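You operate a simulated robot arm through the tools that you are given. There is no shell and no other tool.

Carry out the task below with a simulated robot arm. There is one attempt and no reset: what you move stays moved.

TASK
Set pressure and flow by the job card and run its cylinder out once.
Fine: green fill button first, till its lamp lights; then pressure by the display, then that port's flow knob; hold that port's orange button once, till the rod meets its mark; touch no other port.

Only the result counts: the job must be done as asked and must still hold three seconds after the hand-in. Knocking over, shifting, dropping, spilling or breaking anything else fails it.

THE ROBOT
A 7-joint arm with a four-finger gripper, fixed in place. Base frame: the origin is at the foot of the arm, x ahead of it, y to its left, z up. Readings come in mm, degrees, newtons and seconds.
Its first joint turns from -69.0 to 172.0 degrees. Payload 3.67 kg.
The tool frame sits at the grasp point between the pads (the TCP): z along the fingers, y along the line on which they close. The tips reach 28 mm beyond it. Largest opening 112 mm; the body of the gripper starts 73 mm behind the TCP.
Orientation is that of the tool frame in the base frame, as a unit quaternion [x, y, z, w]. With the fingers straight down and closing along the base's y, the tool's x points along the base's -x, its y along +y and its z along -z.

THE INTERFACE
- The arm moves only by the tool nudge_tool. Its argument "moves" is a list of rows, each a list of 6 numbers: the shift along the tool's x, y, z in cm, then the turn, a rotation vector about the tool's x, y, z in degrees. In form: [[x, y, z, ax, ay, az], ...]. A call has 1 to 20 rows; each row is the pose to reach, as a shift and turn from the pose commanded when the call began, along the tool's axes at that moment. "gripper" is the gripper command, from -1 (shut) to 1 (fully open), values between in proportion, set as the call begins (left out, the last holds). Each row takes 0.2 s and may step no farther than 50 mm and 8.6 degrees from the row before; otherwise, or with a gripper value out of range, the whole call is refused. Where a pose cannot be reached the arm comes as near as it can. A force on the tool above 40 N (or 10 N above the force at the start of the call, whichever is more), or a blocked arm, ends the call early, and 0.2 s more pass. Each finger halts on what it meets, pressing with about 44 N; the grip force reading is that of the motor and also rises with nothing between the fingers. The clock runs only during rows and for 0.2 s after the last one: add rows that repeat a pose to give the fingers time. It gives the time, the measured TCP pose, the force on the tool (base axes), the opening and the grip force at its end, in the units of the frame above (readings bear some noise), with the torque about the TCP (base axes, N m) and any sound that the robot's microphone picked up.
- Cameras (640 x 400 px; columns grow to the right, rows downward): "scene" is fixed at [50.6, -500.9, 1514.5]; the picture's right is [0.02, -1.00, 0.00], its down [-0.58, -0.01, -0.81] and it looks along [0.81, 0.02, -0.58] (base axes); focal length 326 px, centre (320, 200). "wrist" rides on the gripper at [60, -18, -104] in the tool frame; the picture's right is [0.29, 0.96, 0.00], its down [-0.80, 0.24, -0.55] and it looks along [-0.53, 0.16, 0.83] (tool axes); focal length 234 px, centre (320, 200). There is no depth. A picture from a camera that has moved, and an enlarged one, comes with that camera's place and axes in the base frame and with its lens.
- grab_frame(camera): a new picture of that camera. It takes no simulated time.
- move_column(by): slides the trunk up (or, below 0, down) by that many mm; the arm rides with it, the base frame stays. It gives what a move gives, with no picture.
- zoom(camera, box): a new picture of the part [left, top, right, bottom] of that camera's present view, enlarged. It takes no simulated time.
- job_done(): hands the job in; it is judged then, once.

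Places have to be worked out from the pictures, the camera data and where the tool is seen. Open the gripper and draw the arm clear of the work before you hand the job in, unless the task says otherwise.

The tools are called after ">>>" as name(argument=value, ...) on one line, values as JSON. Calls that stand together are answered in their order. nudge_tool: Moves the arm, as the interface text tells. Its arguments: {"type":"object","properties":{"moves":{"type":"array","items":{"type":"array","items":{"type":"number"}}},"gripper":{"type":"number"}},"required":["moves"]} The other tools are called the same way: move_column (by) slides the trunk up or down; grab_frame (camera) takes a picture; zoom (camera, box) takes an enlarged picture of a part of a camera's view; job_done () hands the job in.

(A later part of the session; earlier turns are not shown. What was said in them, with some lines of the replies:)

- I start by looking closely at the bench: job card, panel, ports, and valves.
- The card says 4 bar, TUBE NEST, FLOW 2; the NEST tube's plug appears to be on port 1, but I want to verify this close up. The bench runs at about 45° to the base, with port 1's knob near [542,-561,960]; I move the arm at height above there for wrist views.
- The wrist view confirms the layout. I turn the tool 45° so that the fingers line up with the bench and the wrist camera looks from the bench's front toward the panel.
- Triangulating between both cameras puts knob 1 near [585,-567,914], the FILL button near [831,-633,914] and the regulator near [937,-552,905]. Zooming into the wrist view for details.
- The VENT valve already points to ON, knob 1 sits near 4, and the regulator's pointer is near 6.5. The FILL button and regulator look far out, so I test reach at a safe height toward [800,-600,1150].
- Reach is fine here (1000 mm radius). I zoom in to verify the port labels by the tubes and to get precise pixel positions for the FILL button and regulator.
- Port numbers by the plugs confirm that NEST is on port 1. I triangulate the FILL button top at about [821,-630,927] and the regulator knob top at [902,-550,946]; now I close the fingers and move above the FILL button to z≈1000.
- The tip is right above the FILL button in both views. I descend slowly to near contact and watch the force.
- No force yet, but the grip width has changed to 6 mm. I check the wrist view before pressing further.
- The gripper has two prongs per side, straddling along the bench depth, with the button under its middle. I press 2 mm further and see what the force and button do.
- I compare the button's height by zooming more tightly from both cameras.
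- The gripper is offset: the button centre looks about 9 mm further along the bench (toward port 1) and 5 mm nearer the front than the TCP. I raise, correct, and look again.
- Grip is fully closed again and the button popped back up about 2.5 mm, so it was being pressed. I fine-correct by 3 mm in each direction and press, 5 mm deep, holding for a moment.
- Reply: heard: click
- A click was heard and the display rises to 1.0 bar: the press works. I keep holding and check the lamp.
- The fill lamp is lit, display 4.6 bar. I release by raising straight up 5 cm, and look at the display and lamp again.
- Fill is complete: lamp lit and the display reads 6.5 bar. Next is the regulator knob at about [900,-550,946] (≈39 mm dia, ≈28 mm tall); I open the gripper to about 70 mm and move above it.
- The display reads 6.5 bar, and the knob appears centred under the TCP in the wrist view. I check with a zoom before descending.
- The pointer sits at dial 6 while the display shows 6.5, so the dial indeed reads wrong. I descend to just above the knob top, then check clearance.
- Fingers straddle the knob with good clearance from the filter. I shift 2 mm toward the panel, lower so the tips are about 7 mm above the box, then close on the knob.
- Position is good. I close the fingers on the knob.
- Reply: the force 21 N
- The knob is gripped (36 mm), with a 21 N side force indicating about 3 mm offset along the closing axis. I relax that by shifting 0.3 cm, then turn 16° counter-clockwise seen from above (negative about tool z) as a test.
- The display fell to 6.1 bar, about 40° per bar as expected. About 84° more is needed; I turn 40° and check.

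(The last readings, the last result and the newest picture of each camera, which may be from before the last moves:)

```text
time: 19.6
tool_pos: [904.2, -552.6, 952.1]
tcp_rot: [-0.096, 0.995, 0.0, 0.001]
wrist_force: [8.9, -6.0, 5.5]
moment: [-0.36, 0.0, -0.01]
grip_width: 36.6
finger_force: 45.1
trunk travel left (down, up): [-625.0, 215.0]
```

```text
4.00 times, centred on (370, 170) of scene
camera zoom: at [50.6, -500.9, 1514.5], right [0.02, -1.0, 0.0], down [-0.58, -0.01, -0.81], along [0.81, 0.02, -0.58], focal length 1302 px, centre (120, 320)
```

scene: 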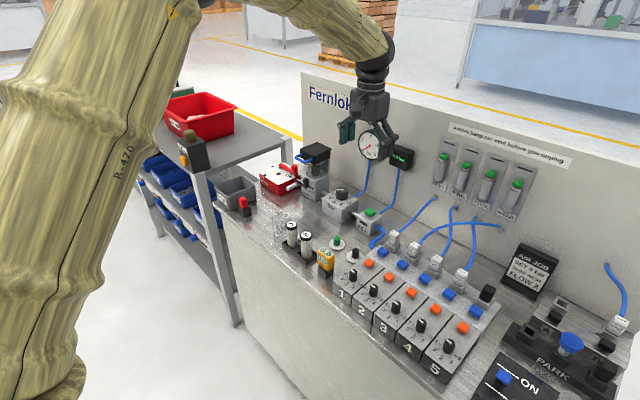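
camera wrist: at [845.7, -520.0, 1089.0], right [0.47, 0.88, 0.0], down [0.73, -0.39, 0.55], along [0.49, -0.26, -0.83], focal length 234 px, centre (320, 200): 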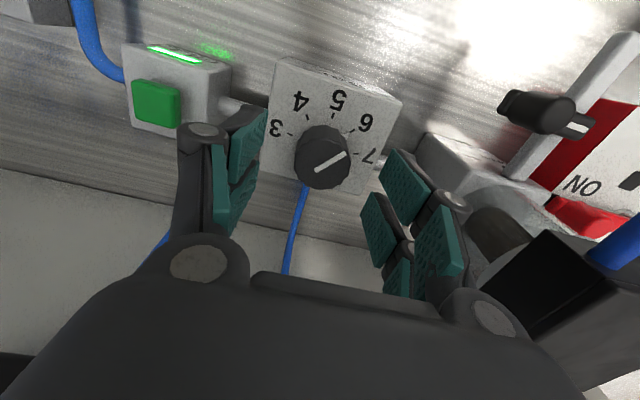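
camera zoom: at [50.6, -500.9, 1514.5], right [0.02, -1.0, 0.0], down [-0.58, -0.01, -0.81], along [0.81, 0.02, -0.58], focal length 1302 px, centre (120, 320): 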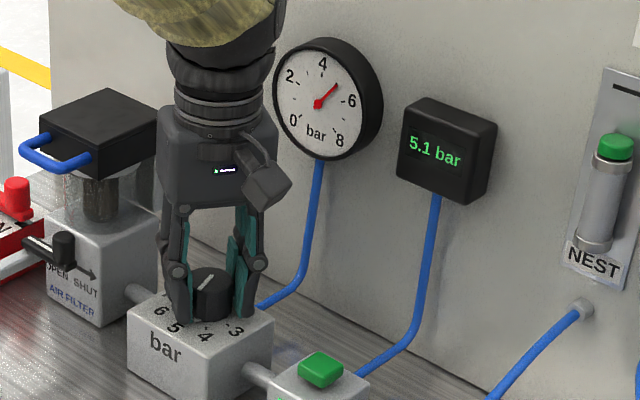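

Now 5.1 bar; 44° more needed. I turn 42° and check.

>>> nudge_tool(moves=[[0, 0, 0, 0, 0, -8], [0, 0, 0, 0, 0, -16], [0, 0, 0, 0, 0, -24], [0, 0, 0, 0, 0, -32], [0, 0, 0, 0, 0, -40], [0, 0, 0, 0, 0, -42], [0, 0, 0, 0, 0, -42]])

>>> zoom(camera="scene", box=[320, 120, 420, 220])

```text
time: 21.2
tool_pos: [905.0, -552.9, 954.4]
tcp_rot: [-0.446, 0.895, 0.0, 0.001]
wrist_force: [15.8, -16.9, 12.4]
moment: [-0.79, -0.48, -0.03]
grip_width: 36.3
finger_force: 44.9
trunk travel left (down, up): [-625.0, 215.0]
```

```text
4.00 times, centred on (370, 170) of scene
camera zoom: at [50.6, -500.9, 1514.5], right [0.02, -1.0, 0.0], down [-0.58, -0.01, -0.81], along [0.81, 0.02, -0.58], focal length 1302 px, centre (120, 320)
```

zoom: 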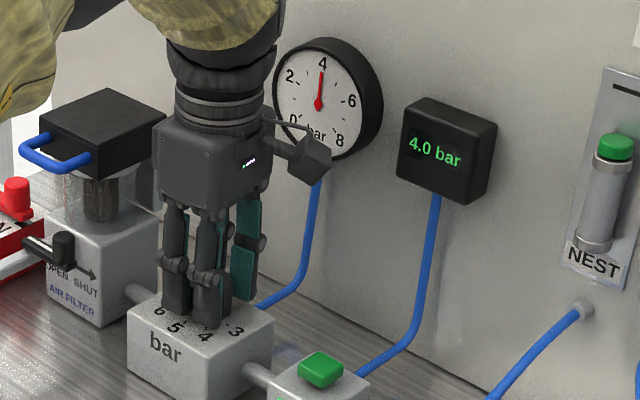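

The display shows 4.0 bar. I relieve the side load (shift 3 mm along the closing axis), add 1° to centre it, and re-check before releasing.

>>> nudge_tool(moves=[[0, -0.3, -0.1, 0, 0, -1], [0, -0.3, -0.1, 0, 0, -1], [0, -0.3, -0.1, 0, 0, -1]])

>>> zoom(camera="scene", box=[320, 120, 420, 220])

```text
time: 22.0
tool_pos: [905.6, -552.9, 953.4]
tcp_rot: [-0.455, 0.891, 0.001, -0.001]
wrist_force: [-4.6, -1.5, 1.7]
moment: [0.58, 0.17, -0.02]
grip_width: 36.1
finger_force: 44.9
trunk travel left (down, up): [-625.0, 215.0]
```

```text
4.00 times, centred on (370, 170) of scene
camera zoom: at [50.6, -500.9, 1514.5], right [0.02, -1.0, 0.0], down [-0.58, -0.01, -0.81], along [0.81, 0.02, -0.58], focal length 1302 px, centre (120, 320)
```

zoom: 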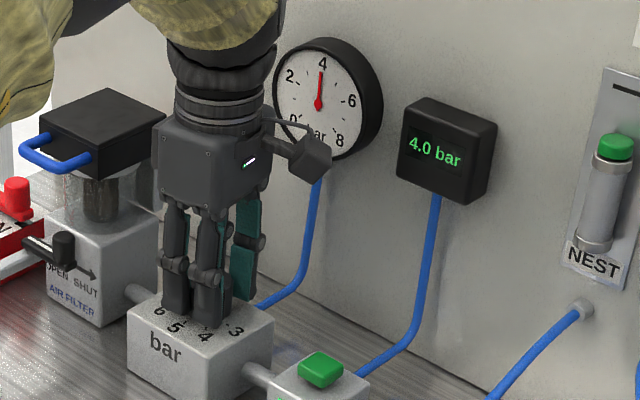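

Side load is nearly gone and the display still reads 4.0 bar. I open the fingers, then rise straight up.

>>> nudge_tool(gripper=0.25, moves=[[0, 0, 0, 0, 0, 0], [0, 0, 0, 0, 0, 0], [0, 0, 0, 0, 0, 0], [0, 0, -3, 0, 0, 0], [0, 0, -7, 0, 0, 0], [0, 0, -11, 0, 0, 0], [0, 0, -15, 0, 0, 0], [0, 0, -15, 0, 0, 0]])

>>> zoom(camera="scene", box=[320, 120, 420, 220])

>>> grab_frame(camera="wrist")

```text
time: 23.8
tool_pos: [908.5, -552.4, 1101.9]
tcp_rot: [-0.454, 0.891, 0.0, -0.001]
wrist_force: [0.4, 0.9, -0.6]
moment: [-0.03, 0.05, 0.02]
grip_width: 69.9
finger_force: 0.2
trunk travel left (down, up): [-625.0, 215.0]
```

```text
4.00 times, centred on (370, 170) of scene
camera zoom: at [50.6, -500.9, 1514.5], right [0.02, -1.0, 0.0], down [-0.58, -0.01, -0.81], along [0.81, 0.02, -0.58], focal length 1302 px, centre (120, 320)
```

zoom: 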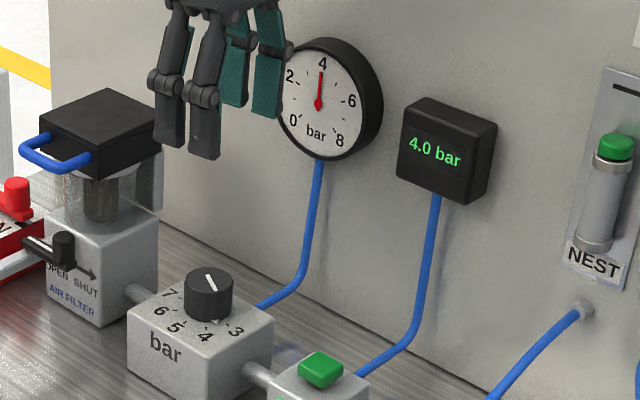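

```text
taken
camera wrist: at [887.4, -611.5, 1206.7], right [-0.94, 0.33, 0.0], down [0.28, 0.79, 0.55], along [0.18, 0.52, -0.83], focal length 234 px, centre (320, 200)
```

wrist: 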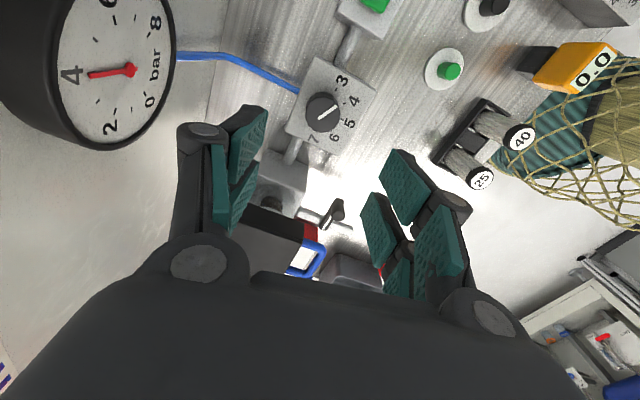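

The display holds at 4.0 bar after release. Now I go to port 1: moving at height above the bench while turning the tool back 99° so the fingers close along the bench.

>>> nudge_tool(moves=[[0, 0, -4.8, 0, 0, 0], [1.75, 2.0, -4.8, 0, 0, 8.25], [3.5, 4.0, -4.8, 0, 0, 16.5], [5.25, 6.0, -4.8, 0, 0, 24.75], [7.0, 8.0, -4.8, 0, 0, 33], [8.75, 10.0, -4.8, 0, 0, 41.25], [10.5, 12.0, -4.8, 0, 0, 49.5], [12.25, 14.0, -4.8, 0, 0, 57.75], [14.0, 16.0, -4.8, 0, 0, 66], [15.75, 18.0, -4.8, 0, 0, 74.25], [17.5, 20.0, -4.8, 0, 0, 82.5], [19.25, 22.0, -4.8, 0, 0, 90.75], [21.0, 24.1, -4.8, 0, 0, 99], [21.0, 24.1, -4.8, 0, 0, 99]])

>>> grab_frame(camera="wrist")

>>> grab_frame(camera="scene")

```text
time: 26.8
tool_pos: [588.3, -582.5, 1151.2]
tcp_rot: [0.384, 0.923, 0.001, -0.001]
wrist_force: [0.1, -0.5, -0.8]
moment: [0.02, -0.01, 0.0]
grip_width: 70.1
finger_force: 0.0
trunk travel left (down, up): [-625.0, 215.0]
```

```text
taken
camera wrist: at [533.7, -551.0, 1256.0], right [0.47, 0.88, 0.0], down [0.73, -0.4, 0.55], along [0.49, -0.26, -0.83], focal length 234 px, centre (320, 200)
```

wrist: 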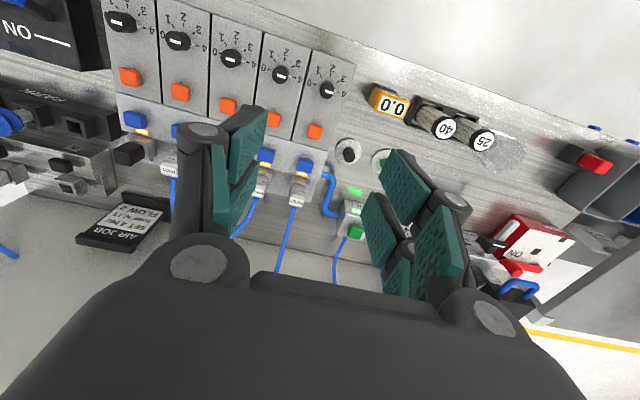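

```text
taken
```

scene: 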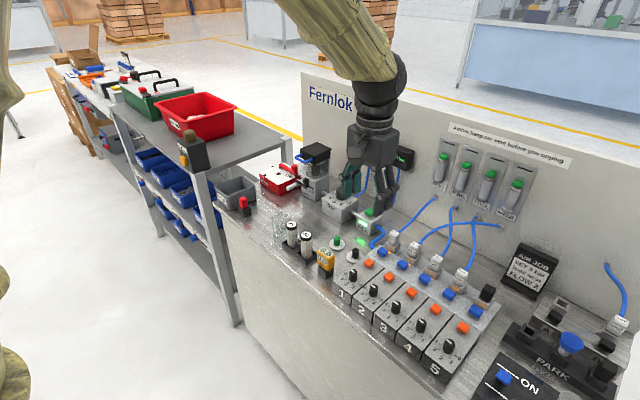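

Amber lamps are on (lines pressurised). I zoom on port 1 from the wrist camera to locate its knob and orange button accurately.

>>> zoom(camera="wrist", box=[260, 50, 380, 150])

>>> zoom(camera="scene", box=[335, 245, 405, 305])

```text
4.00 times, centred on (320, 100) of wrist
camera zoom: at [533.7, -551.0, 1256.0], right [0.47, 0.88, 0.0], down [0.73, -0.4, 0.55], along [0.49, -0.26, -0.83], focal length 937 px, centre (320, 600)
```

zoom: 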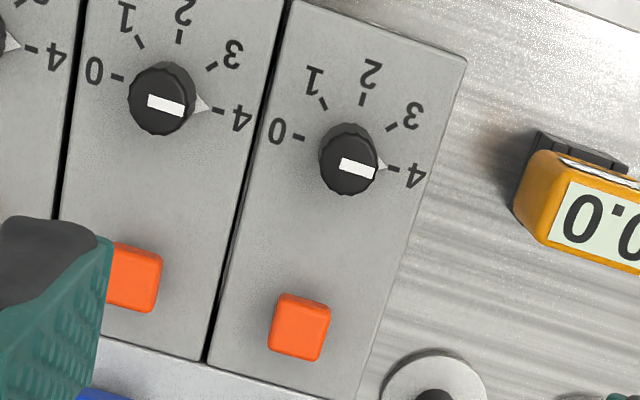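

```text
6.67 times, centred on (370, 275) of scene
camera zoom: at [50.6, -500.9, 1514.5], right [0.02, -1.0, 0.0], down [-0.58, -0.01, -0.81], along [0.81, 0.02, -0.58], focal length 2171 px, centre (-13, -300)
```

zoom: 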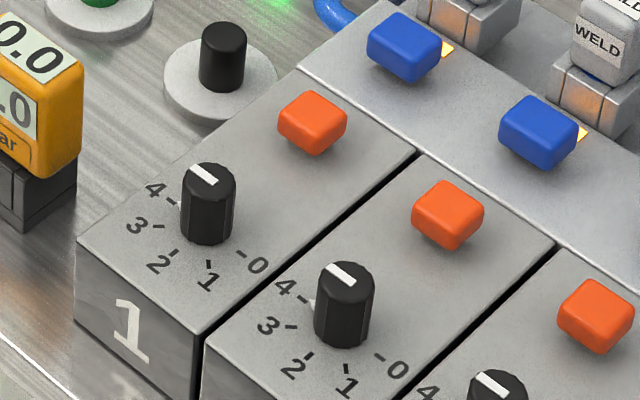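

Port 1's knob pointer sits at 4; I place the knob at about [583.5,-567, top 923] and the orange button top at [622.5,-607,918]. I narrow the opening to ~45 mm and descend to just above the knob.

>>> nudge_tool(gripper=-0.2, moves=[[0.7, 0.4, 4, 0, 0, 0], [1.44, 0.76, 8, 0, 0, 0], [1.44, 0.76, 12, 0, 0, 0], [1.44, 0.76, 16, 0, 0, 0], [1.44, 0.76, 18.3, 0, 0, 0], [1.44, 0.76, 18.3, 0, 0, 0]])

>>> zoom(camera="scene", box=[335, 235, 415, 300])

>>> grab_frame(camera="wrist")

```text
time: 28.2
tool_pos: [581.5, -563.9, 970.9]
tcp_rot: [0.383, 0.924, 0.0, -0.001]
wrist_force: [0.0, 0.4, 0.9]
moment: [-0.02, -0.02, 0.01]
grip_width: 44.6
finger_force: 0.0
trunk travel left (down, up): [-625.0, 215.0]
```

```text
6.15 times, centred on (375, 268) of scene
camera zoom: at [50.6, -500.9, 1514.5], right [0.02, -1.0, 0.0], down [-0.58, -0.01, -0.81], along [0.81, 0.02, -0.58], focal length 2004 px, centre (-18, -215)
```

zoom: 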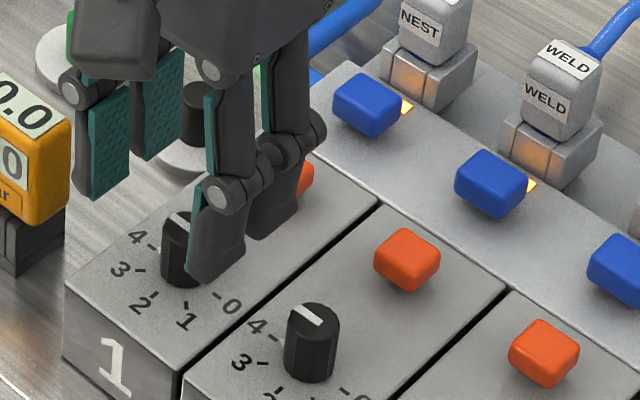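

```text
taken
camera wrist: at [527.2, -534.2, 1074.5], right [0.47, 0.88, 0.0], down [0.73, -0.39, 0.55], along [0.49, -0.26, -0.83], focal length 234 px, centre (320, 200)
```

wrist: 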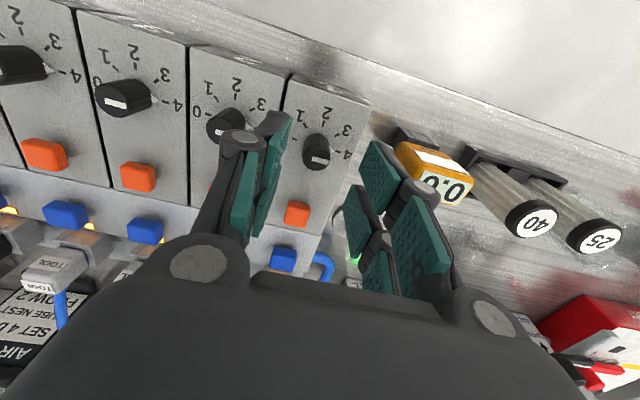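

I zoom in on the wrist view to fine-align with the knob.

>>> zoom(camera="wrist", box=[260, 90, 390, 190])

>>> zoom(camera="scene", box=[340, 250, 380, 290])

```text
4.00 times, centred on (325, 140) of wrist
camera zoom: at [527.2, -534.2, 1074.5], right [0.47, 0.88, 0.0], down [0.73, -0.39, 0.55], along [0.49, -0.26, -0.83], focal length 937 px, centre (300, 440)
```

zoom: 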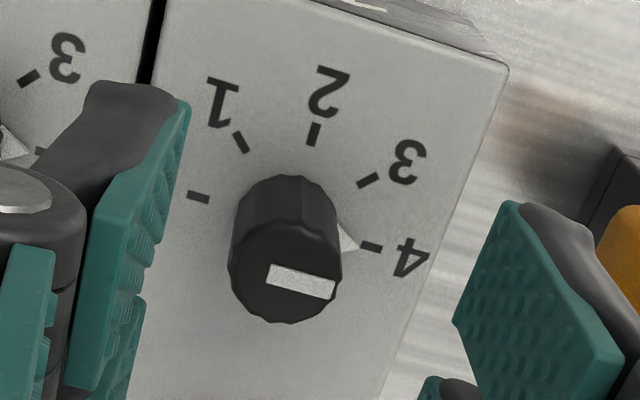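

```text
10.00 times, centred on (360, 270) of scene
camera zoom: at [50.6, -500.9, 1514.5], right [0.02, -1.0, 0.0], down [-0.58, -0.01, -0.81], along [0.81, 0.02, -0.58], focal length 3256 px, centre (-80, -500)
```

zoom: 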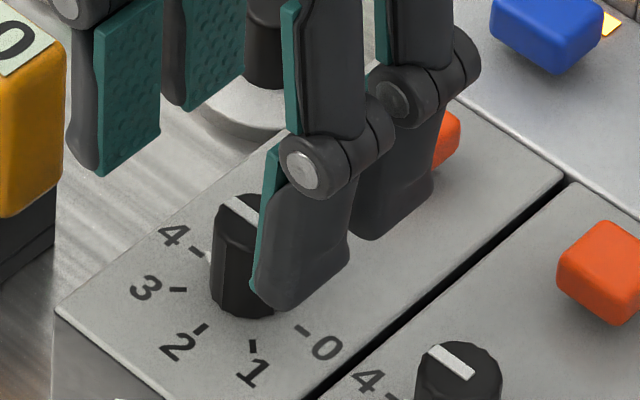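

The knob is about 4 mm further toward the panel and 1.5 mm right of the TCP. I correct and lower so that tips surround the knob (tip z≈912).

>>> nudge_tool(moves=[[-0.37, -0.13, 0, 0, 0, 0], [-0.37, -0.13, 1.5, 0, 0, 0], [-0.37, -0.13, 2.6, 0, 0, 0], [-0.37, -0.13, 3.1, 0, 0, 0], [-0.37, -0.13, 3.1, 0, 0, 0]])

>>> zoom(camera="scene", box=[340, 250, 380, 290])

>>> zoom(camera="wrist", box=[260, 90, 390, 190])

```text
time: 29.4
tool_pos: [585.2, -568.7, 938.8]
tcp_rot: [0.382, 0.924, 0.0, 0.0]
wrist_force: [-0.6, -0.2, 0.4]
moment: [-0.02, 0.01, 0.0]
grip_width: 44.8
finger_force: 0.0
trunk travel left (down, up): [-625.0, 215.0]
```

```text
10.00 times, centred on (360, 270) of scene
camera zoom: at [50.6, -500.9, 1514.5], right [0.02, -1.0, 0.0], down [-0.58, -0.01, -0.81], along [0.81, 0.02, -0.58], focal length 3256 px, centre (-80, -500)
```

zoom: 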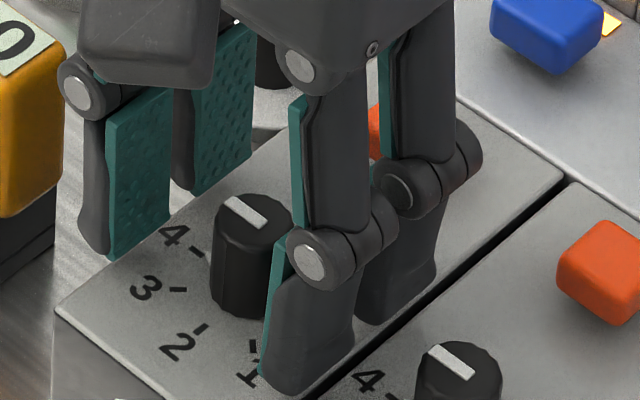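

```text
4.00 times, centred on (325, 140) of wrist
camera zoom: at [529.5, -538.0, 1042.8], right [0.47, 0.88, 0.0], down [0.73, -0.39, 0.55], along [0.49, -0.26, -0.83], focal length 937 px, centre (300, 440)
```

zoom: 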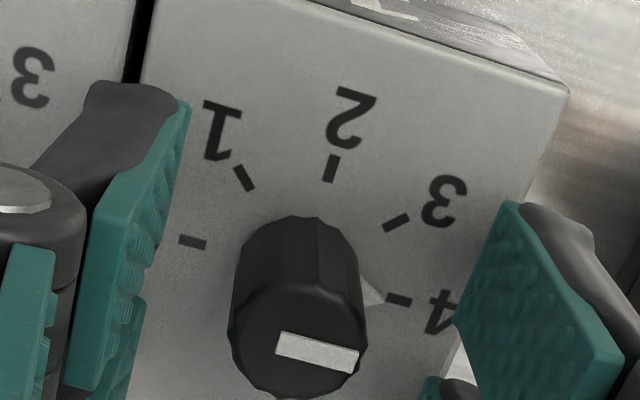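

The knob is now centred between the fingers, tips roughly 9 mm above the block. I lower 2 mm and close on the knob.

>>> nudge_tool(gripper=-1, moves=[[0, 0, 0.2, 0, 0, 0], [0, 0, 0.2, 0, 0, 0], [0, 0, 0.2, 0, 0, 0], [0, 0, 0.2, 0, 0, 0]])

>>> zoom(camera="scene", box=[340, 250, 380, 290])

```text
time: 30.4
tool_pos: [584.8, -569.1, 937.7]
tcp_rot: [0.383, 0.924, 0.0, 0.0]
wrist_force: [-4.9, -7.8, 10.4]
moment: [-0.03, 0.38, 0.03]
grip_width: 17.5
finger_force: 45.2
trunk travel left (down, up): [-625.0, 215.0]
```

```text
10.00 times, centred on (360, 270) of scene
camera zoom: at [50.6, -500.9, 1514.5], right [0.02, -1.0, 0.0], down [-0.58, -0.01, -0.81], along [0.81, 0.02, -0.58], focal length 3256 px, centre (-80, -500)
```

zoom: 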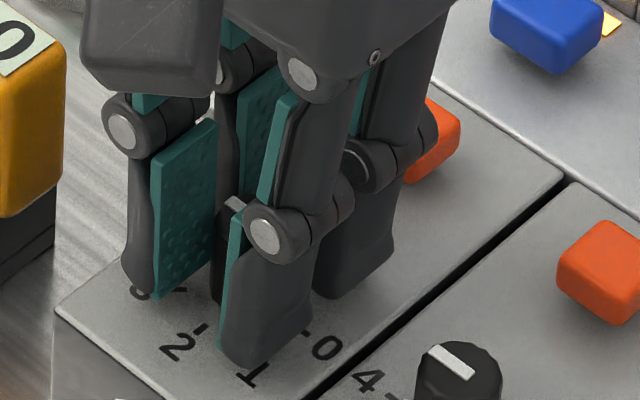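

Gripped at 17.5 mm. I ease 1 mm up and 1 mm sideways to relax the load, then turn 45° counter-clockwise and check.

>>> nudge_tool(moves=[[0, -0.1, -0.1, 0, 0, 0], [0, -0.1, -0.1, 0, 0, -8], [0, -0.1, -0.1, 0, 0, -16], [0, -0.1, -0.1, 0, 0, -24], [0, -0.1, -0.1, 0, 0, -32], [0, -0.1, -0.1, 0, 0, -40], [0, -0.1, -0.1, 0, 0, -45], [0, -0.1, -0.1, 0, 0, -45]])

>>> zoom(camera="scene", box=[340, 250, 380, 290])

>>> zoom(camera="wrist", box=[240, 90, 400, 200])

```text
time: 32.2
tool_pos: [584.5, -568.3, 937.9]
tcp_rot: [-0.001, 1.0, 0.0, -0.001]
wrist_force: [0.4, 19.0, -9.4]
moment: [0.51, -0.49, -0.05]
grip_width: 17.6
finger_force: 45.0
trunk travel left (down, up): [-625.0, 215.0]
```

```text
10.00 times, centred on (360, 270) of scene
camera zoom: at [50.6, -500.9, 1514.5], right [0.02, -1.0, 0.0], down [-0.58, -0.01, -0.81], along [0.81, 0.02, -0.58], focal length 3256 px, centre (-80, -500)
```

zoom: 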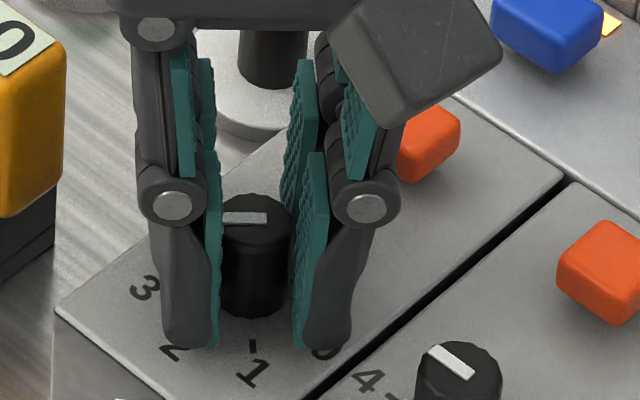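

```text
3.64 times, centred on (320, 145) of wrist
camera zoom: at [524.7, -584.8, 1041.5], right [-0.29, 0.96, 0.0], down [0.8, 0.24, 0.55], along [0.53, 0.16, -0.83], focal length 852 px, centre (320, 400)
```

zoom: 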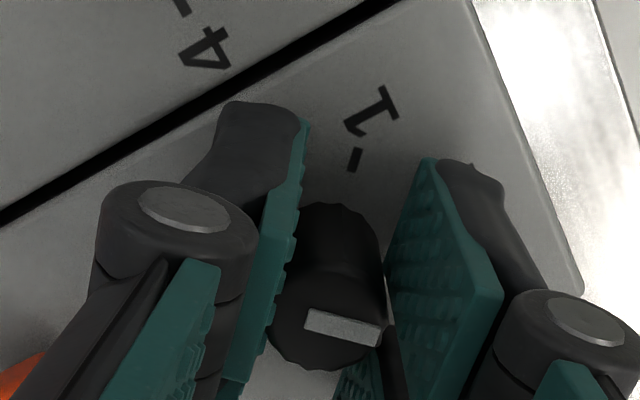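

The knob has turned 45° to 3 (line now matches). I relax the side load and continue another 45° to 2.

>>> nudge_tool(moves=[[0, 0.2, 0.1, 0, 0, 0], [0, 0.2, 0.1, 0, 0, -8], [0, 0.2, 0.1, 0, 0, -16], [0, 0.2, 0.1, 0, 0, -24], [0, 0.2, 0.1, 0, 0, -32], [0, 0.2, 0.1, 0, 0, -40], [0, 0.2, 0.1, 0, 0, -45], [0, 0.2, 0.1, 0, 0, -45]])

>>> zoom(camera="scene", box=[340, 250, 380, 290])

>>> zoom(camera="wrist", box=[240, 90, 400, 200])

```text
time: 34.0
tool_pos: [584.0, -566.2, 937.2]
tcp_rot: [-0.384, 0.923, -0.001, 0.0]
wrist_force: [1.6, 12.2, 3.4]
moment: [0.4, -0.05, -0.03]
grip_width: 17.8
finger_force: 44.9
trunk travel left (down, up): [-625.0, 215.0]
```

```text
10.00 times, centred on (360, 270) of scene
camera zoom: at [50.6, -500.9, 1514.5], right [0.02, -1.0, 0.0], down [-0.58, -0.01, -0.81], along [0.81, 0.02, -0.58], focal length 3256 px, centre (-80, -500)
```

zoom: 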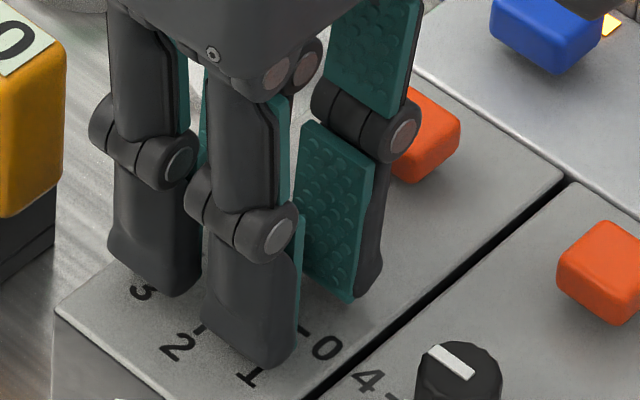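

```text
3.64 times, centred on (320, 145) of wrist
camera zoom: at [554.1, -620.0, 1041.5], right [-0.88, 0.47, 0.0], down [0.39, 0.73, 0.55], along [0.26, 0.49, -0.83], focal length 852 px, centre (320, 400)
```

zoom: 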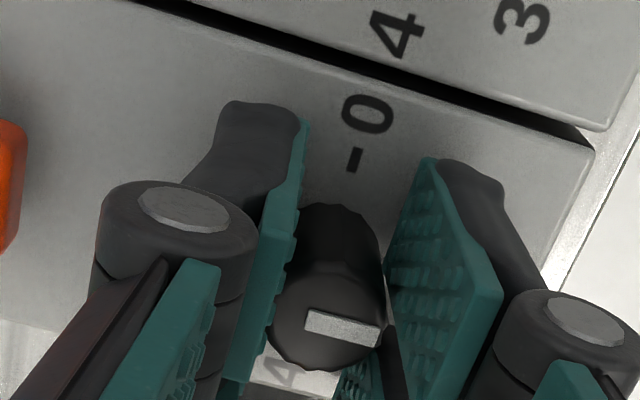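

The knob followed the tool exactly 90° and its line now points to the bench front, i.e. to 2. I open the fingers slightly and rise straight up.

>>> nudge_tool(gripper=-0.35, moves=[[0, 0.1, 0, 0, 0, 0], [0, 0.1, 0, 0, 0, 0], [0, 0.1, 0, 0, 0, 0], [0, 0.1, -2, 0, 0, 0], [0, 0.1, -5, 0, 0, 0], [0, 0.1, -9, 0, 0, 0], [0, 0.1, -13, 0, 0, 0], [0, 0.1, -13, 0, 0, 0]])

>>> zoom(camera="scene", box=[340, 250, 380, 290])

>>> grab_frame(camera="wrist")

>>> grab_frame(camera="scene")

```text
time: 35.8
tool_pos: [582.6, -567.9, 1065.9]
tcp_rot: [-0.383, 0.924, 0.001, 0.0]
wrist_force: [0.8, 0.1, -0.8]
moment: [0.02, 0.0, 0.0]
grip_width: 36.5
finger_force: 0.0
trunk travel left (down, up): [-625.0, 215.0]
```

```text
10.00 times, centred on (360, 270) of scene
camera zoom: at [50.6, -500.9, 1514.5], right [0.02, -1.0, 0.0], down [-0.58, -0.01, -0.81], along [0.81, 0.02, -0.58], focal length 3256 px, centre (-80, -500)
```

zoom: 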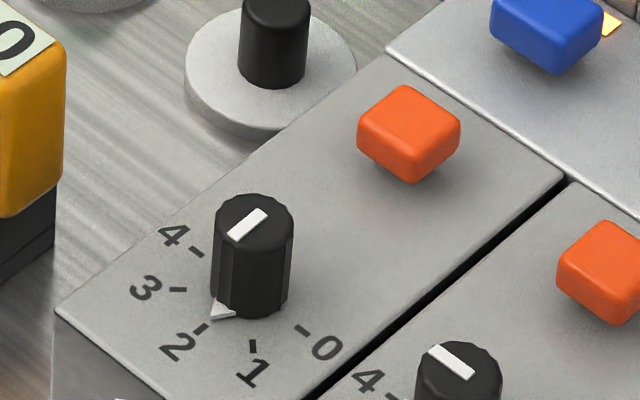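

```text
taken
camera wrist: at [553.9, -621.9, 1170.4], right [-0.88, 0.47, 0.0], down [0.39, 0.73, 0.55], along [0.26, 0.49, -0.83], focal length 234 px, centre (320, 200)
```

wrist: 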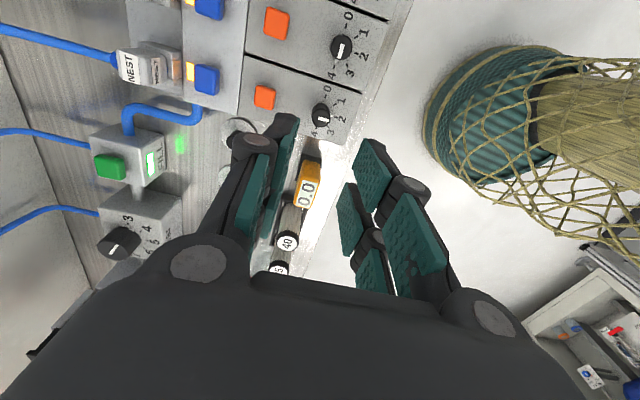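

```text
taken
```

scene: 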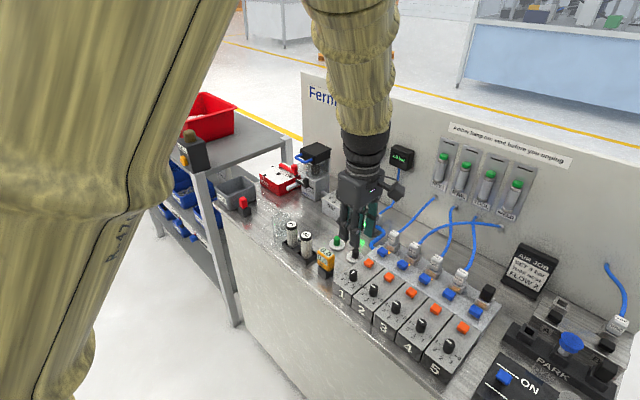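

The pointer is on tick 2. I check the display, the NEST cylinder with its mark, and all other ports before pressing the orange button.

>>> zoom(camera="scene", box=[380, 130, 460, 220])

>>> zoom(camera="scene", box=[425, 130, 465, 200])

>>> zoom(camera="scene", box=[330, 230, 500, 380])

>>> zoom(camera="wrist", box=[240, 60, 370, 150])

```text
4.44 times, centred on (420, 175) of scene
camera zoom: at [50.6, -500.9, 1514.5], right [0.02, -1.0, 0.0], down [-0.58, -0.01, -0.81], along [0.81, 0.02, -0.58], focal length 1447 px, centre (-124, 311)
```

zoom: 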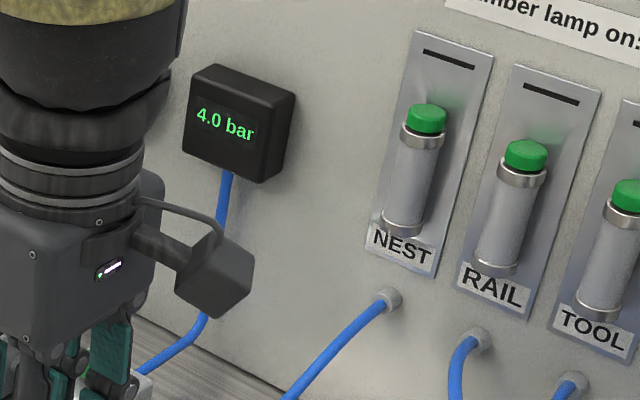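

```text
5.71 times, centred on (445, 165) of scene
camera zoom: at [50.6, -500.9, 1514.5], right [0.02, -1.0, 0.0], down [-0.58, -0.01, -0.81], along [0.81, 0.02, -0.58], focal length 1860 px, centre (-394, 400)
```

zoom: 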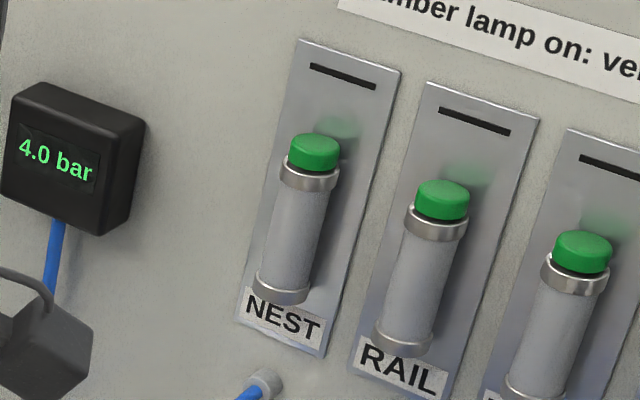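

```text
2.67 times, centred on (415, 305) of scene
camera zoom: at [50.6, -500.9, 1514.5], right [0.02, -1.0, 0.0], down [-0.58, -0.01, -0.81], along [0.81, 0.02, -0.58], focal length 868 px, centre (67, -80)
```

zoom: 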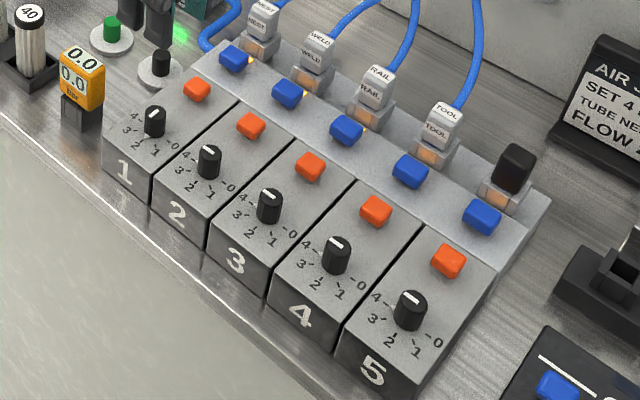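

```text
4.44 times, centred on (305, 105) of wrist
camera zoom: at [553.9, -621.9, 1170.4], right [-0.88, 0.47, 0.0], down [0.39, 0.73, 0.55], along [0.26, 0.49, -0.83], focal length 1041 px, centre (387, 622)
```

zoom: 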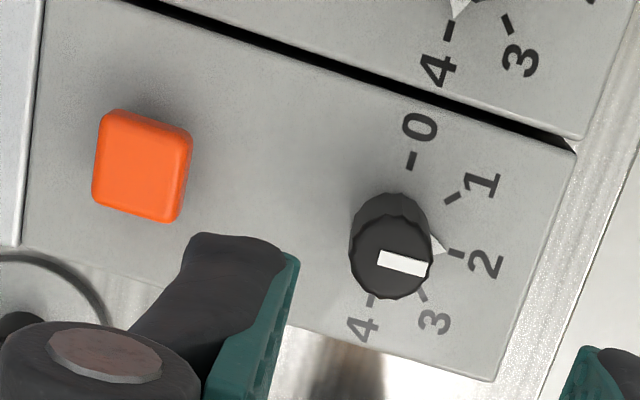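

Everything is ready: display 4.0, knob 1 on 2, and the NEST mark is the black line above the rod cap. I close the fingers, move over port 1's orange button, and stop about 35 mm above it to check alignment.

>>> nudge_tool(gripper=-1, moves=[[0, -2.8, 0, 0, 0, 0], [-0.06, -5.6, 0, 0, 0, 0], [-0.06, -5.6, 4, 0, 0, 0], [-0.06, -5.6, 8.5, 0, 0, 0], [-0.06, -5.6, 8.5, 0, 0, 0]])

>>> zoom(camera="scene", box=[345, 240, 395, 280])

>>> grab_frame(camera="wrist")

>>> grab_frame(camera="scene")

```text
time: 37.0
tool_pos: [621.0, -604.5, 982.9]
tcp_rot: [-0.383, 0.924, -0.001, 0.0]
wrist_force: [-0.7, 0.9, 0.5]
moment: [-0.05, -0.01, 0.0]
grip_width: 0.0
finger_force: 35.7
trunk travel left (down, up): [-625.0, 215.0]
```

```text
10.00 times, centred on (370, 260) of scene
camera zoom: at [50.6, -500.9, 1514.5], right [0.02, -1.0, 0.0], down [-0.58, -0.01, -0.81], along [0.81, 0.02, -0.58], focal length 3256 px, centre (-180, -400)
```

zoom: 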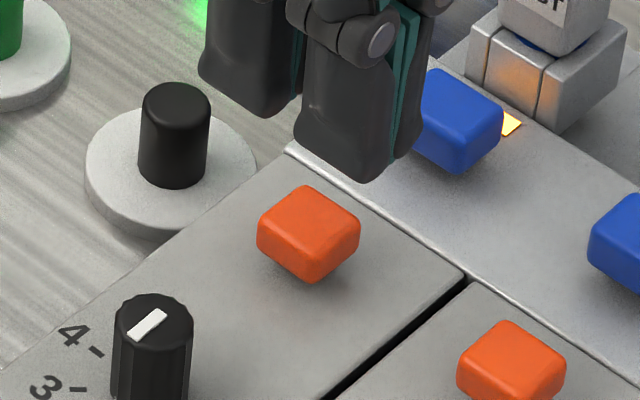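

```text
taken
camera wrist: at [593.0, -659.1, 1087.6], right [-0.88, 0.47, 0.0], down [0.39, 0.73, 0.55], along [0.26, 0.49, -0.83], focal length 234 px, centre (320, 200)
```

wrist: 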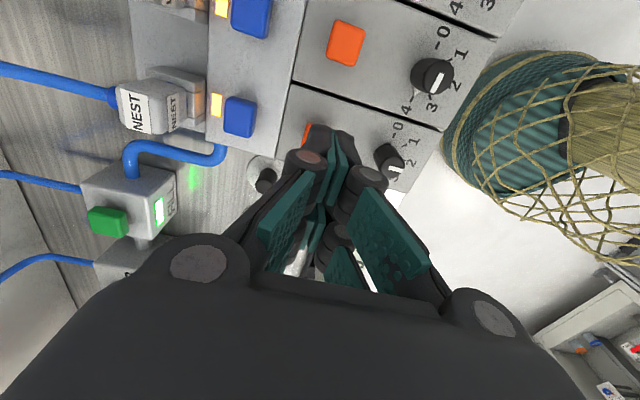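

```text
taken
```

scene: 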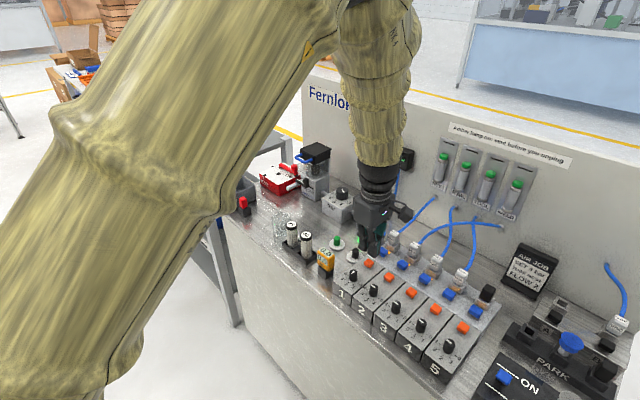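

The tip hangs right above the button; I correct 3.5 mm toward the panel and 1.5 mm along, then go down to just about touching (TCP z≈948) before the real press.

>>> nudge_tool(moves=[[0.15, -0.35, 0, 0, 0, 0], [0.15, -0.35, 2, 0, 0, 0], [0.15, -0.35, 3.3, 0, 0, 0], [0.15, -0.35, 3.3, 0, 0, 0]])

>>> zoom(camera="scene", box=[345, 240, 395, 280])

>>> zoom(camera="scene", box=[380, 130, 460, 220])

```text
time: 38.0
tool_pos: [624.5, -608.6, 947.8]
tcp_rot: [-0.382, 0.924, 0.0, 0.0]
wrist_force: [-0.3, -0.2, -0.1]
moment: [-0.02, 0.01, 0.01]
grip_width: 0.1
finger_force: 35.8
trunk travel left (down, up): [-625.0, 215.0]
```

```text
10.00 times, centred on (370, 260) of scene
camera zoom: at [50.6, -500.9, 1514.5], right [0.02, -1.0, 0.0], down [-0.58, -0.01, -0.81], along [0.81, 0.02, -0.58], focal length 3256 px, centre (-180, -400)
```

zoom: 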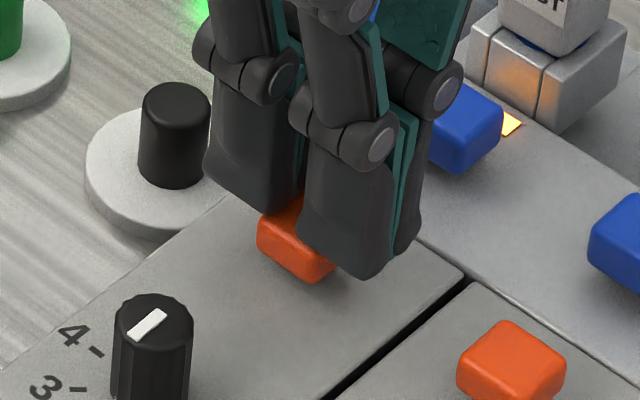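

```text
4.44 times, centred on (420, 175) of scene
camera zoom: at [50.6, -500.9, 1514.5], right [0.02, -1.0, 0.0], down [-0.58, -0.01, -0.81], along [0.81, 0.02, -0.58], focal length 1447 px, centre (-124, 311)
```

zoom: 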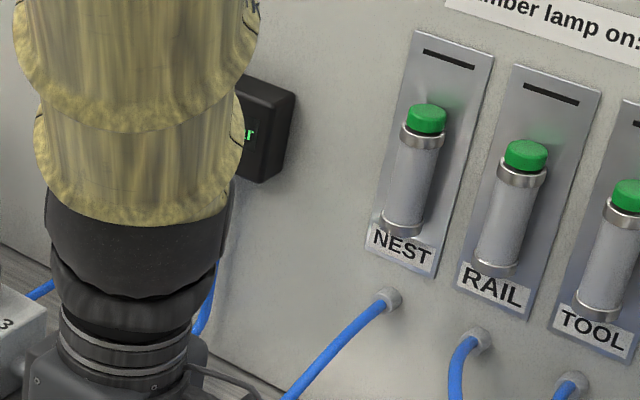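

Alignment is good and the NEST cylinder is clearly visible. I press in small steps to about 6.5 mm lower and stop to listen for the click.

>>> nudge_tool(moves=[[0, 0, 0.3, 0, 0, 0], [0, 0, 0.5, 0, 0, 0], [0, 0, 0.65, 0, 0, 0]])

>>> zoom(camera="scene", box=[380, 130, 460, 220])

>>> zoom(camera="scene", box=[345, 240, 395, 280])

```text
time: 38.8
tool_pos: [624.4, -609.5, 942.6]
tcp_rot: [-0.382, 0.924, 0.001, 0.0]
wrist_force: [0.4, -1.5, 2.8]
moment: [0.0, 0.03, -0.01]
grip_width: 5.8
finger_force: 35.6
trunk travel left (down, up): [-625.0, 215.0]
heard: click
```

```text
4.44 times, centred on (420, 175) of scene
camera zoom: at [50.6, -500.9, 1514.5], right [0.02, -1.0, 0.0], down [-0.58, -0.01, -0.81], along [0.81, 0.02, -0.58], focal length 1447 px, centre (-124, 311)
```

zoom: 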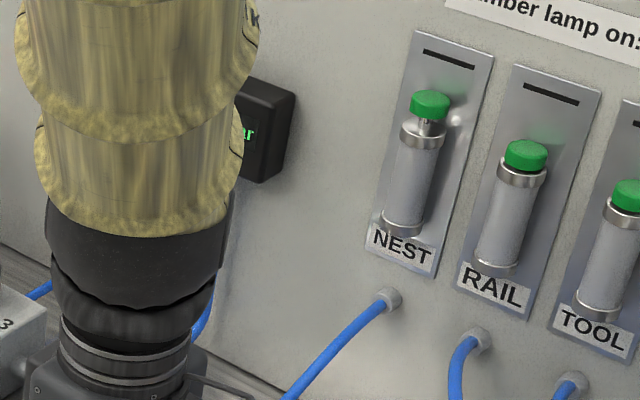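

```text
10.00 times, centred on (370, 260) of scene
camera zoom: at [50.6, -500.9, 1514.5], right [0.02, -1.0, 0.0], down [-0.58, -0.01, -0.81], along [0.81, 0.02, -0.58], focal length 3256 px, centre (-180, -400)
```

zoom: 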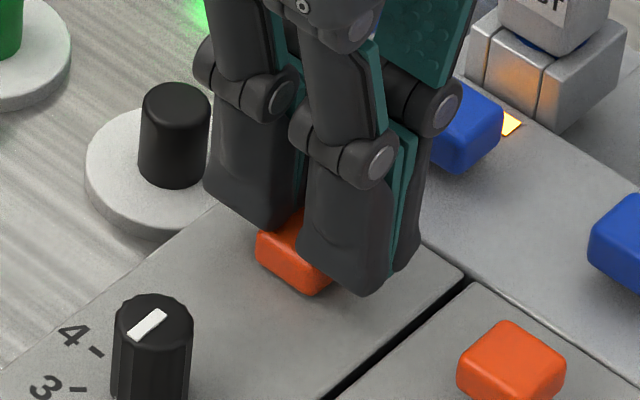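

Click heard and the NEST rod has started to rise. I keep holding (1 mm deeper for security) in short time slices.

>>> nudge_tool(moves=[[0, 0, 0.1, 0, 0, 0]])

>>> zoom(camera="scene", box=[425, 130, 465, 200])

```text
time: 39.2
tool_pos: [625.4, -608.9, 943.8]
tcp_rot: [-0.382, 0.924, 0.0, 0.0]
wrist_force: [-1.2, -1.0, 5.5]
moment: [-0.04, 0.01, 0.0]
grip_width: 6.0
finger_force: 35.6
trunk travel left (down, up): [-625.0, 215.0]
```

```text
5.71 times, centred on (445, 165) of scene
camera zoom: at [50.6, -500.9, 1514.5], right [0.02, -1.0, 0.0], down [-0.58, -0.01, -0.81], along [0.81, 0.02, -0.58], focal length 1860 px, centre (-394, 400)
```

zoom: 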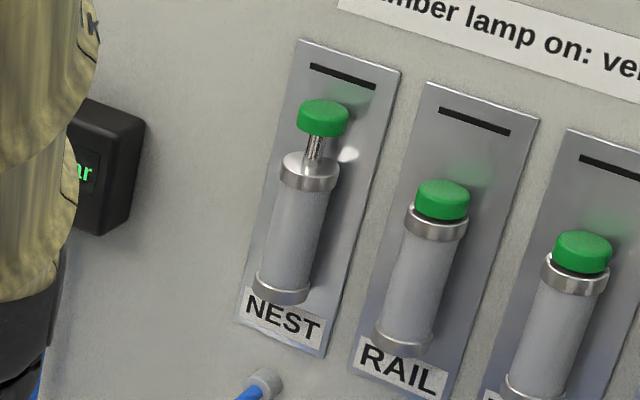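

The rod rises at about 20 mm/s; the mark level corresponds to about 20–30 px more travel in this view. I hold one more 0.4 s slice.

>>> nudge_tool(moves=[[0, 0, 0, 0, 0, 0]])

>>> zoom(camera="scene", box=[425, 130, 465, 200])

```text
time: 39.6
tool_pos: [625.1, -609.5, 941.3]
tcp_rot: [-0.383, 0.924, 0.0, 0.0]
wrist_force: [1.0, -1.2, 8.1]
moment: [-0.07, 0.0, 0.01]
grip_width: 6.3
finger_force: 35.9
trunk travel left (down, up): [-625.0, 215.0]
```

```text
5.71 times, centred on (445, 165) of scene
camera zoom: at [50.6, -500.9, 1514.5], right [0.02, -1.0, 0.0], down [-0.58, -0.01, -0.81], along [0.81, 0.02, -0.58], focal length 1860 px, centre (-394, 400)
```

zoom: 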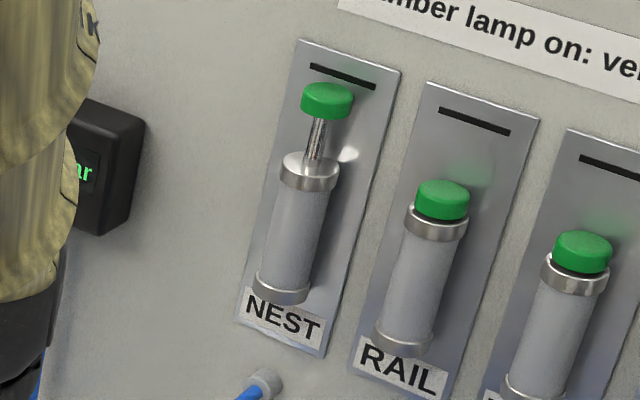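

The cap's top is now about 3 mm short of the mark level. I hold for one more 0.4 s slice.

>>> nudge_tool(moves=[[0, 0, 0, 0, 0, 0]])

>>> zoom(camera="scene", box=[425, 130, 465, 200])

>>> zoom(camera="scene", box=[430, 135, 455, 160])

```text
time: 40.0
tool_pos: [625.1, -610.4, 941.4]
tcp_rot: [-0.383, 0.924, 0.0, 0.0]
wrist_force: [0.6, -1.8, 8.7]
moment: [-0.04, 0.0, 0.01]
grip_width: 6.4
finger_force: 36.2
trunk travel left (down, up): [-625.0, 215.0]
```

```text
5.71 times, centred on (445, 165) of scene
camera zoom: at [50.6, -500.9, 1514.5], right [0.02, -1.0, 0.0], down [-0.58, -0.01, -0.81], along [0.81, 0.02, -0.58], focal length 1860 px, centre (-394, 400)
```

zoom: 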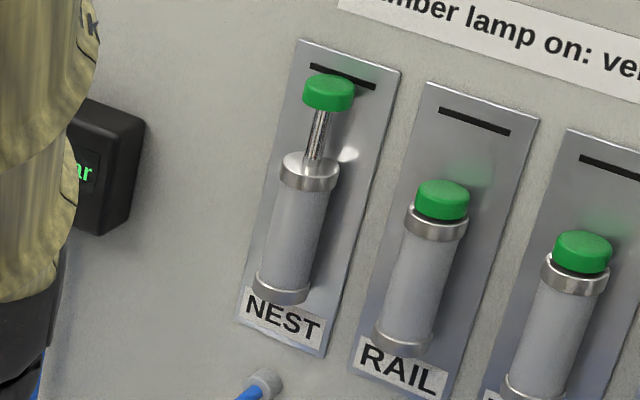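

```text
16.00 times, centred on (442, 148) of scene
camera zoom: at [50.6, -500.9, 1514.5], right [0.02, -1.0, 0.0], down [-0.58, -0.01, -0.81], along [0.81, 0.02, -0.58], focal length 5210 px, centre (-1640, 1040)
```

zoom: 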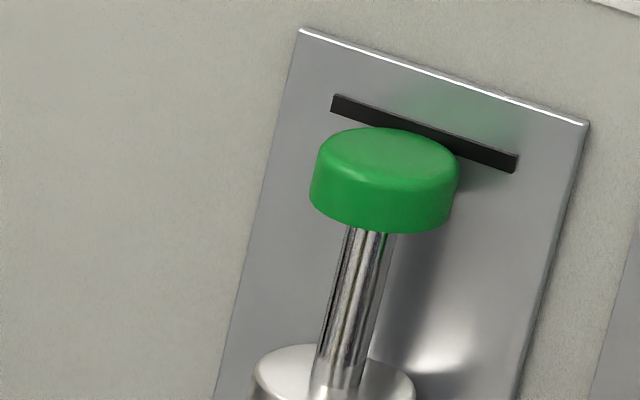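

The rod slowed to a stop with the cap's top exactly level with the mark (its offset matches the 11 mm standoff of the rod). I release the button by rising straight up.

>>> nudge_tool(moves=[[0, 0, -3, 0, 0, 0], [0, 0, -7, 0, 0, 0], [0, 0, -11, 0, 0, 0], [0, 0, -15, 0, 0, 0], [0, 0, -15, 0, 0, 0]])

>>> zoom(camera="scene", box=[430, 135, 455, 160])

>>> zoom(camera="scene", box=[380, 130, 460, 220])

>>> zoom(camera="scene", box=[330, 230, 500, 380])

```text
time: 41.2
tool_pos: [623.9, -611.3, 1091.3]
tcp_rot: [-0.382, 0.924, 0.001, -0.002]
wrist_force: [0.0, -0.2, 0.1]
moment: [0.05, 0.03, -0.02]
grip_width: 0.1
finger_force: 35.8
trunk travel left (down, up): [-625.0, 215.0]
```

```text
16.00 times, centred on (442, 148) of scene
camera zoom: at [50.6, -500.9, 1514.5], right [0.02, -1.0, 0.0], down [-0.58, -0.01, -0.81], along [0.81, 0.02, -0.58], focal length 5210 px, centre (-1640, 1040)
```

zoom: 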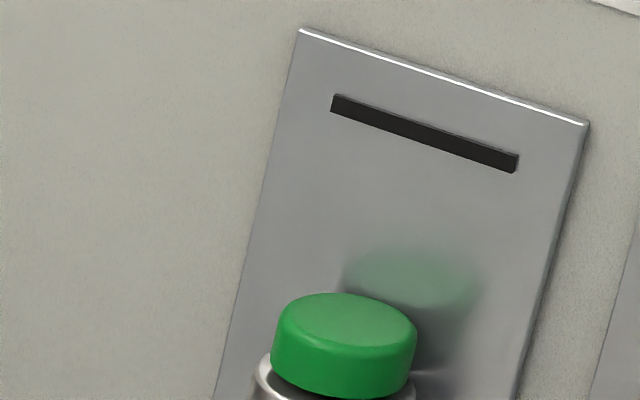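

```text
4.44 times, centred on (420, 175) of scene
camera zoom: at [50.6, -500.9, 1514.5], right [0.02, -1.0, 0.0], down [-0.58, -0.01, -0.81], along [0.81, 0.02, -0.58], focal length 1447 px, centre (-124, 311)
```

zoom: 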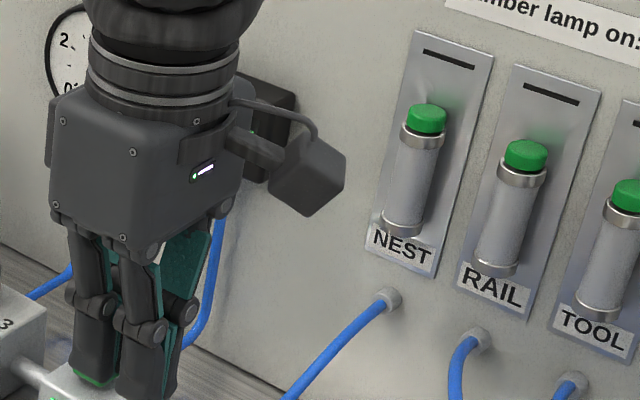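

```text
2.67 times, centred on (415, 305) of scene
camera zoom: at [50.6, -500.9, 1514.5], right [0.02, -1.0, 0.0], down [-0.58, -0.01, -0.81], along [0.81, 0.02, -0.58], focal length 868 px, centre (67, -80)
```

zoom: 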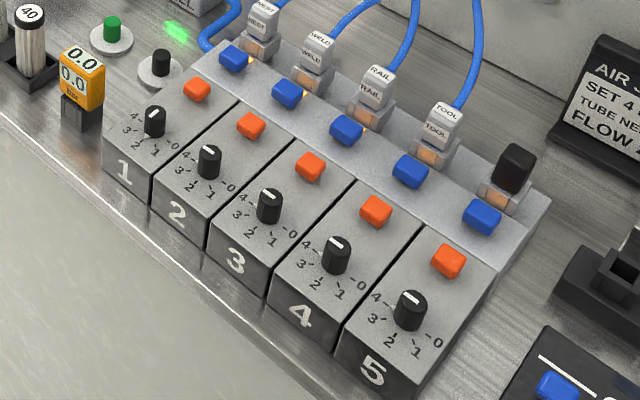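

The rod returned by itself on release (single-acting), having been out at its mark once; knob 1 stays on 2 and other ports are untouched. I raise the arm, draw it clear, open the gripper, and check the display a last time.

>>> nudge_tool(moves=[[0, 0, -4, 0, 0, 0], [0, 0, -8, 0, 0, 0], [0, 0, -12, 0, 0, 0], [0, 0, -15, 0, 0, 0], [-3, 3.8, -15, 0, 0, 0], [-6, 7.6, -15, 0, 0, 0], [-9, 11.4, -15, 0, 0, 0], [-11.8, 15.2, -15, 0, 0, 0], [-11.8, 15.2, -15, 0, 0, 0]])

>>> nudge_tool(gripper=1, moves=[[0, 0, 0, 0, 0, 0], [0, 0, 0, 0, 0, 0], [0, 0, 0, 0, 0, 0], [0, 0, 0, 0, 0, 0], [0, 0, 0, 0, 0, 0]])

>>> grab_frame(camera="scene")

>>> zoom(camera="scene", box=[320, 130, 420, 240])

```text
time: 43.2
tool_pos: [599.7, -421.7, 1239.6]
tcp_rot: [-0.384, 0.923, 0.001, 0.0]
wrist_force: [0.6, -0.5, 0.1]
moment: [0.07, 0.0, -0.01]
grip_width: 0.0
finger_force: 35.4
trunk travel left (down, up): [-625.0, 215.0]
```

```text
time: 44.4
tool_pos: [599.3, -417.4, 1242.3]
tcp_rot: [-0.382, 0.924, 0.001, 0.001]
wrist_force: [-1.0, 1.3, -0.8]
moment: [0.03, 0.02, -0.02]
grip_width: 112.0
finger_force: 0.0
trunk travel left (down, up): [-625.0, 215.0]
```

```text
taken
```

scene: 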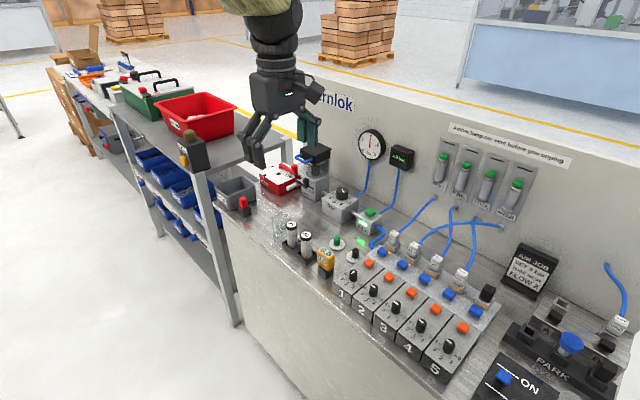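

```text
3.64 times, centred on (370, 185) of scene
camera zoom: at [50.6, -500.9, 1514.5], right [0.02, -1.0, 0.0], down [-0.58, -0.01, -0.81], along [0.81, 0.02, -0.58], focal length 1184 px, centre (138, 254)
```

zoom: 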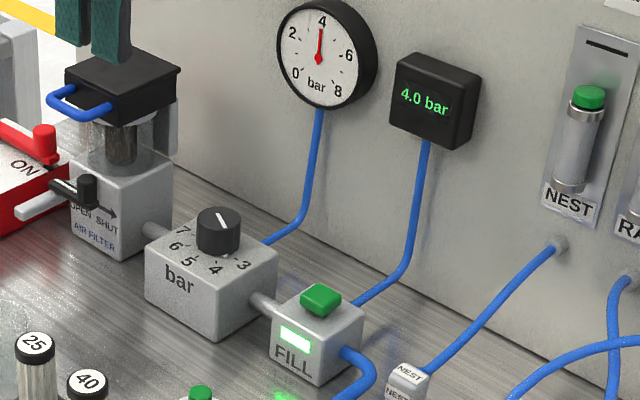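

The fill lamp is still lit and the display reads 4.0 bar. Knob 1 is on 2, the NEST rod was run out to its mark once, nothing else has moved, and the arm is clear with the gripper open, so I hand the job in.

>>> job_done()

```text
The job is handed in.
```

I set the pressure to 4.0 bar and port 1's flow to 2, then ran the NEST cylinder out once to its mark. The job is handed in; I have not seen a verdict.

- **Fill:** I held the green FILL button until its lamp lit, and the lamp was still lit at the end.
- **Pressure:** the display read 6.5 bar after filling. I turned the regulator until it read 4.0 bar, where it stayed. The knob's own scale reads about half a bar low, so I went by the display.
- **Flow:** NEST is plugged into port 1. I turned that port's knob from 4 to 2.
- **Cylinder:** I held port 1's orange button once, in a single press. The rod rose and stopped with the top of its cap level with the mark. It went back in by itself when I let go.

I touched no other port. Nothing else on the bench appeared to have moved. The arm was drawn clear with the gripper open before I handed in.
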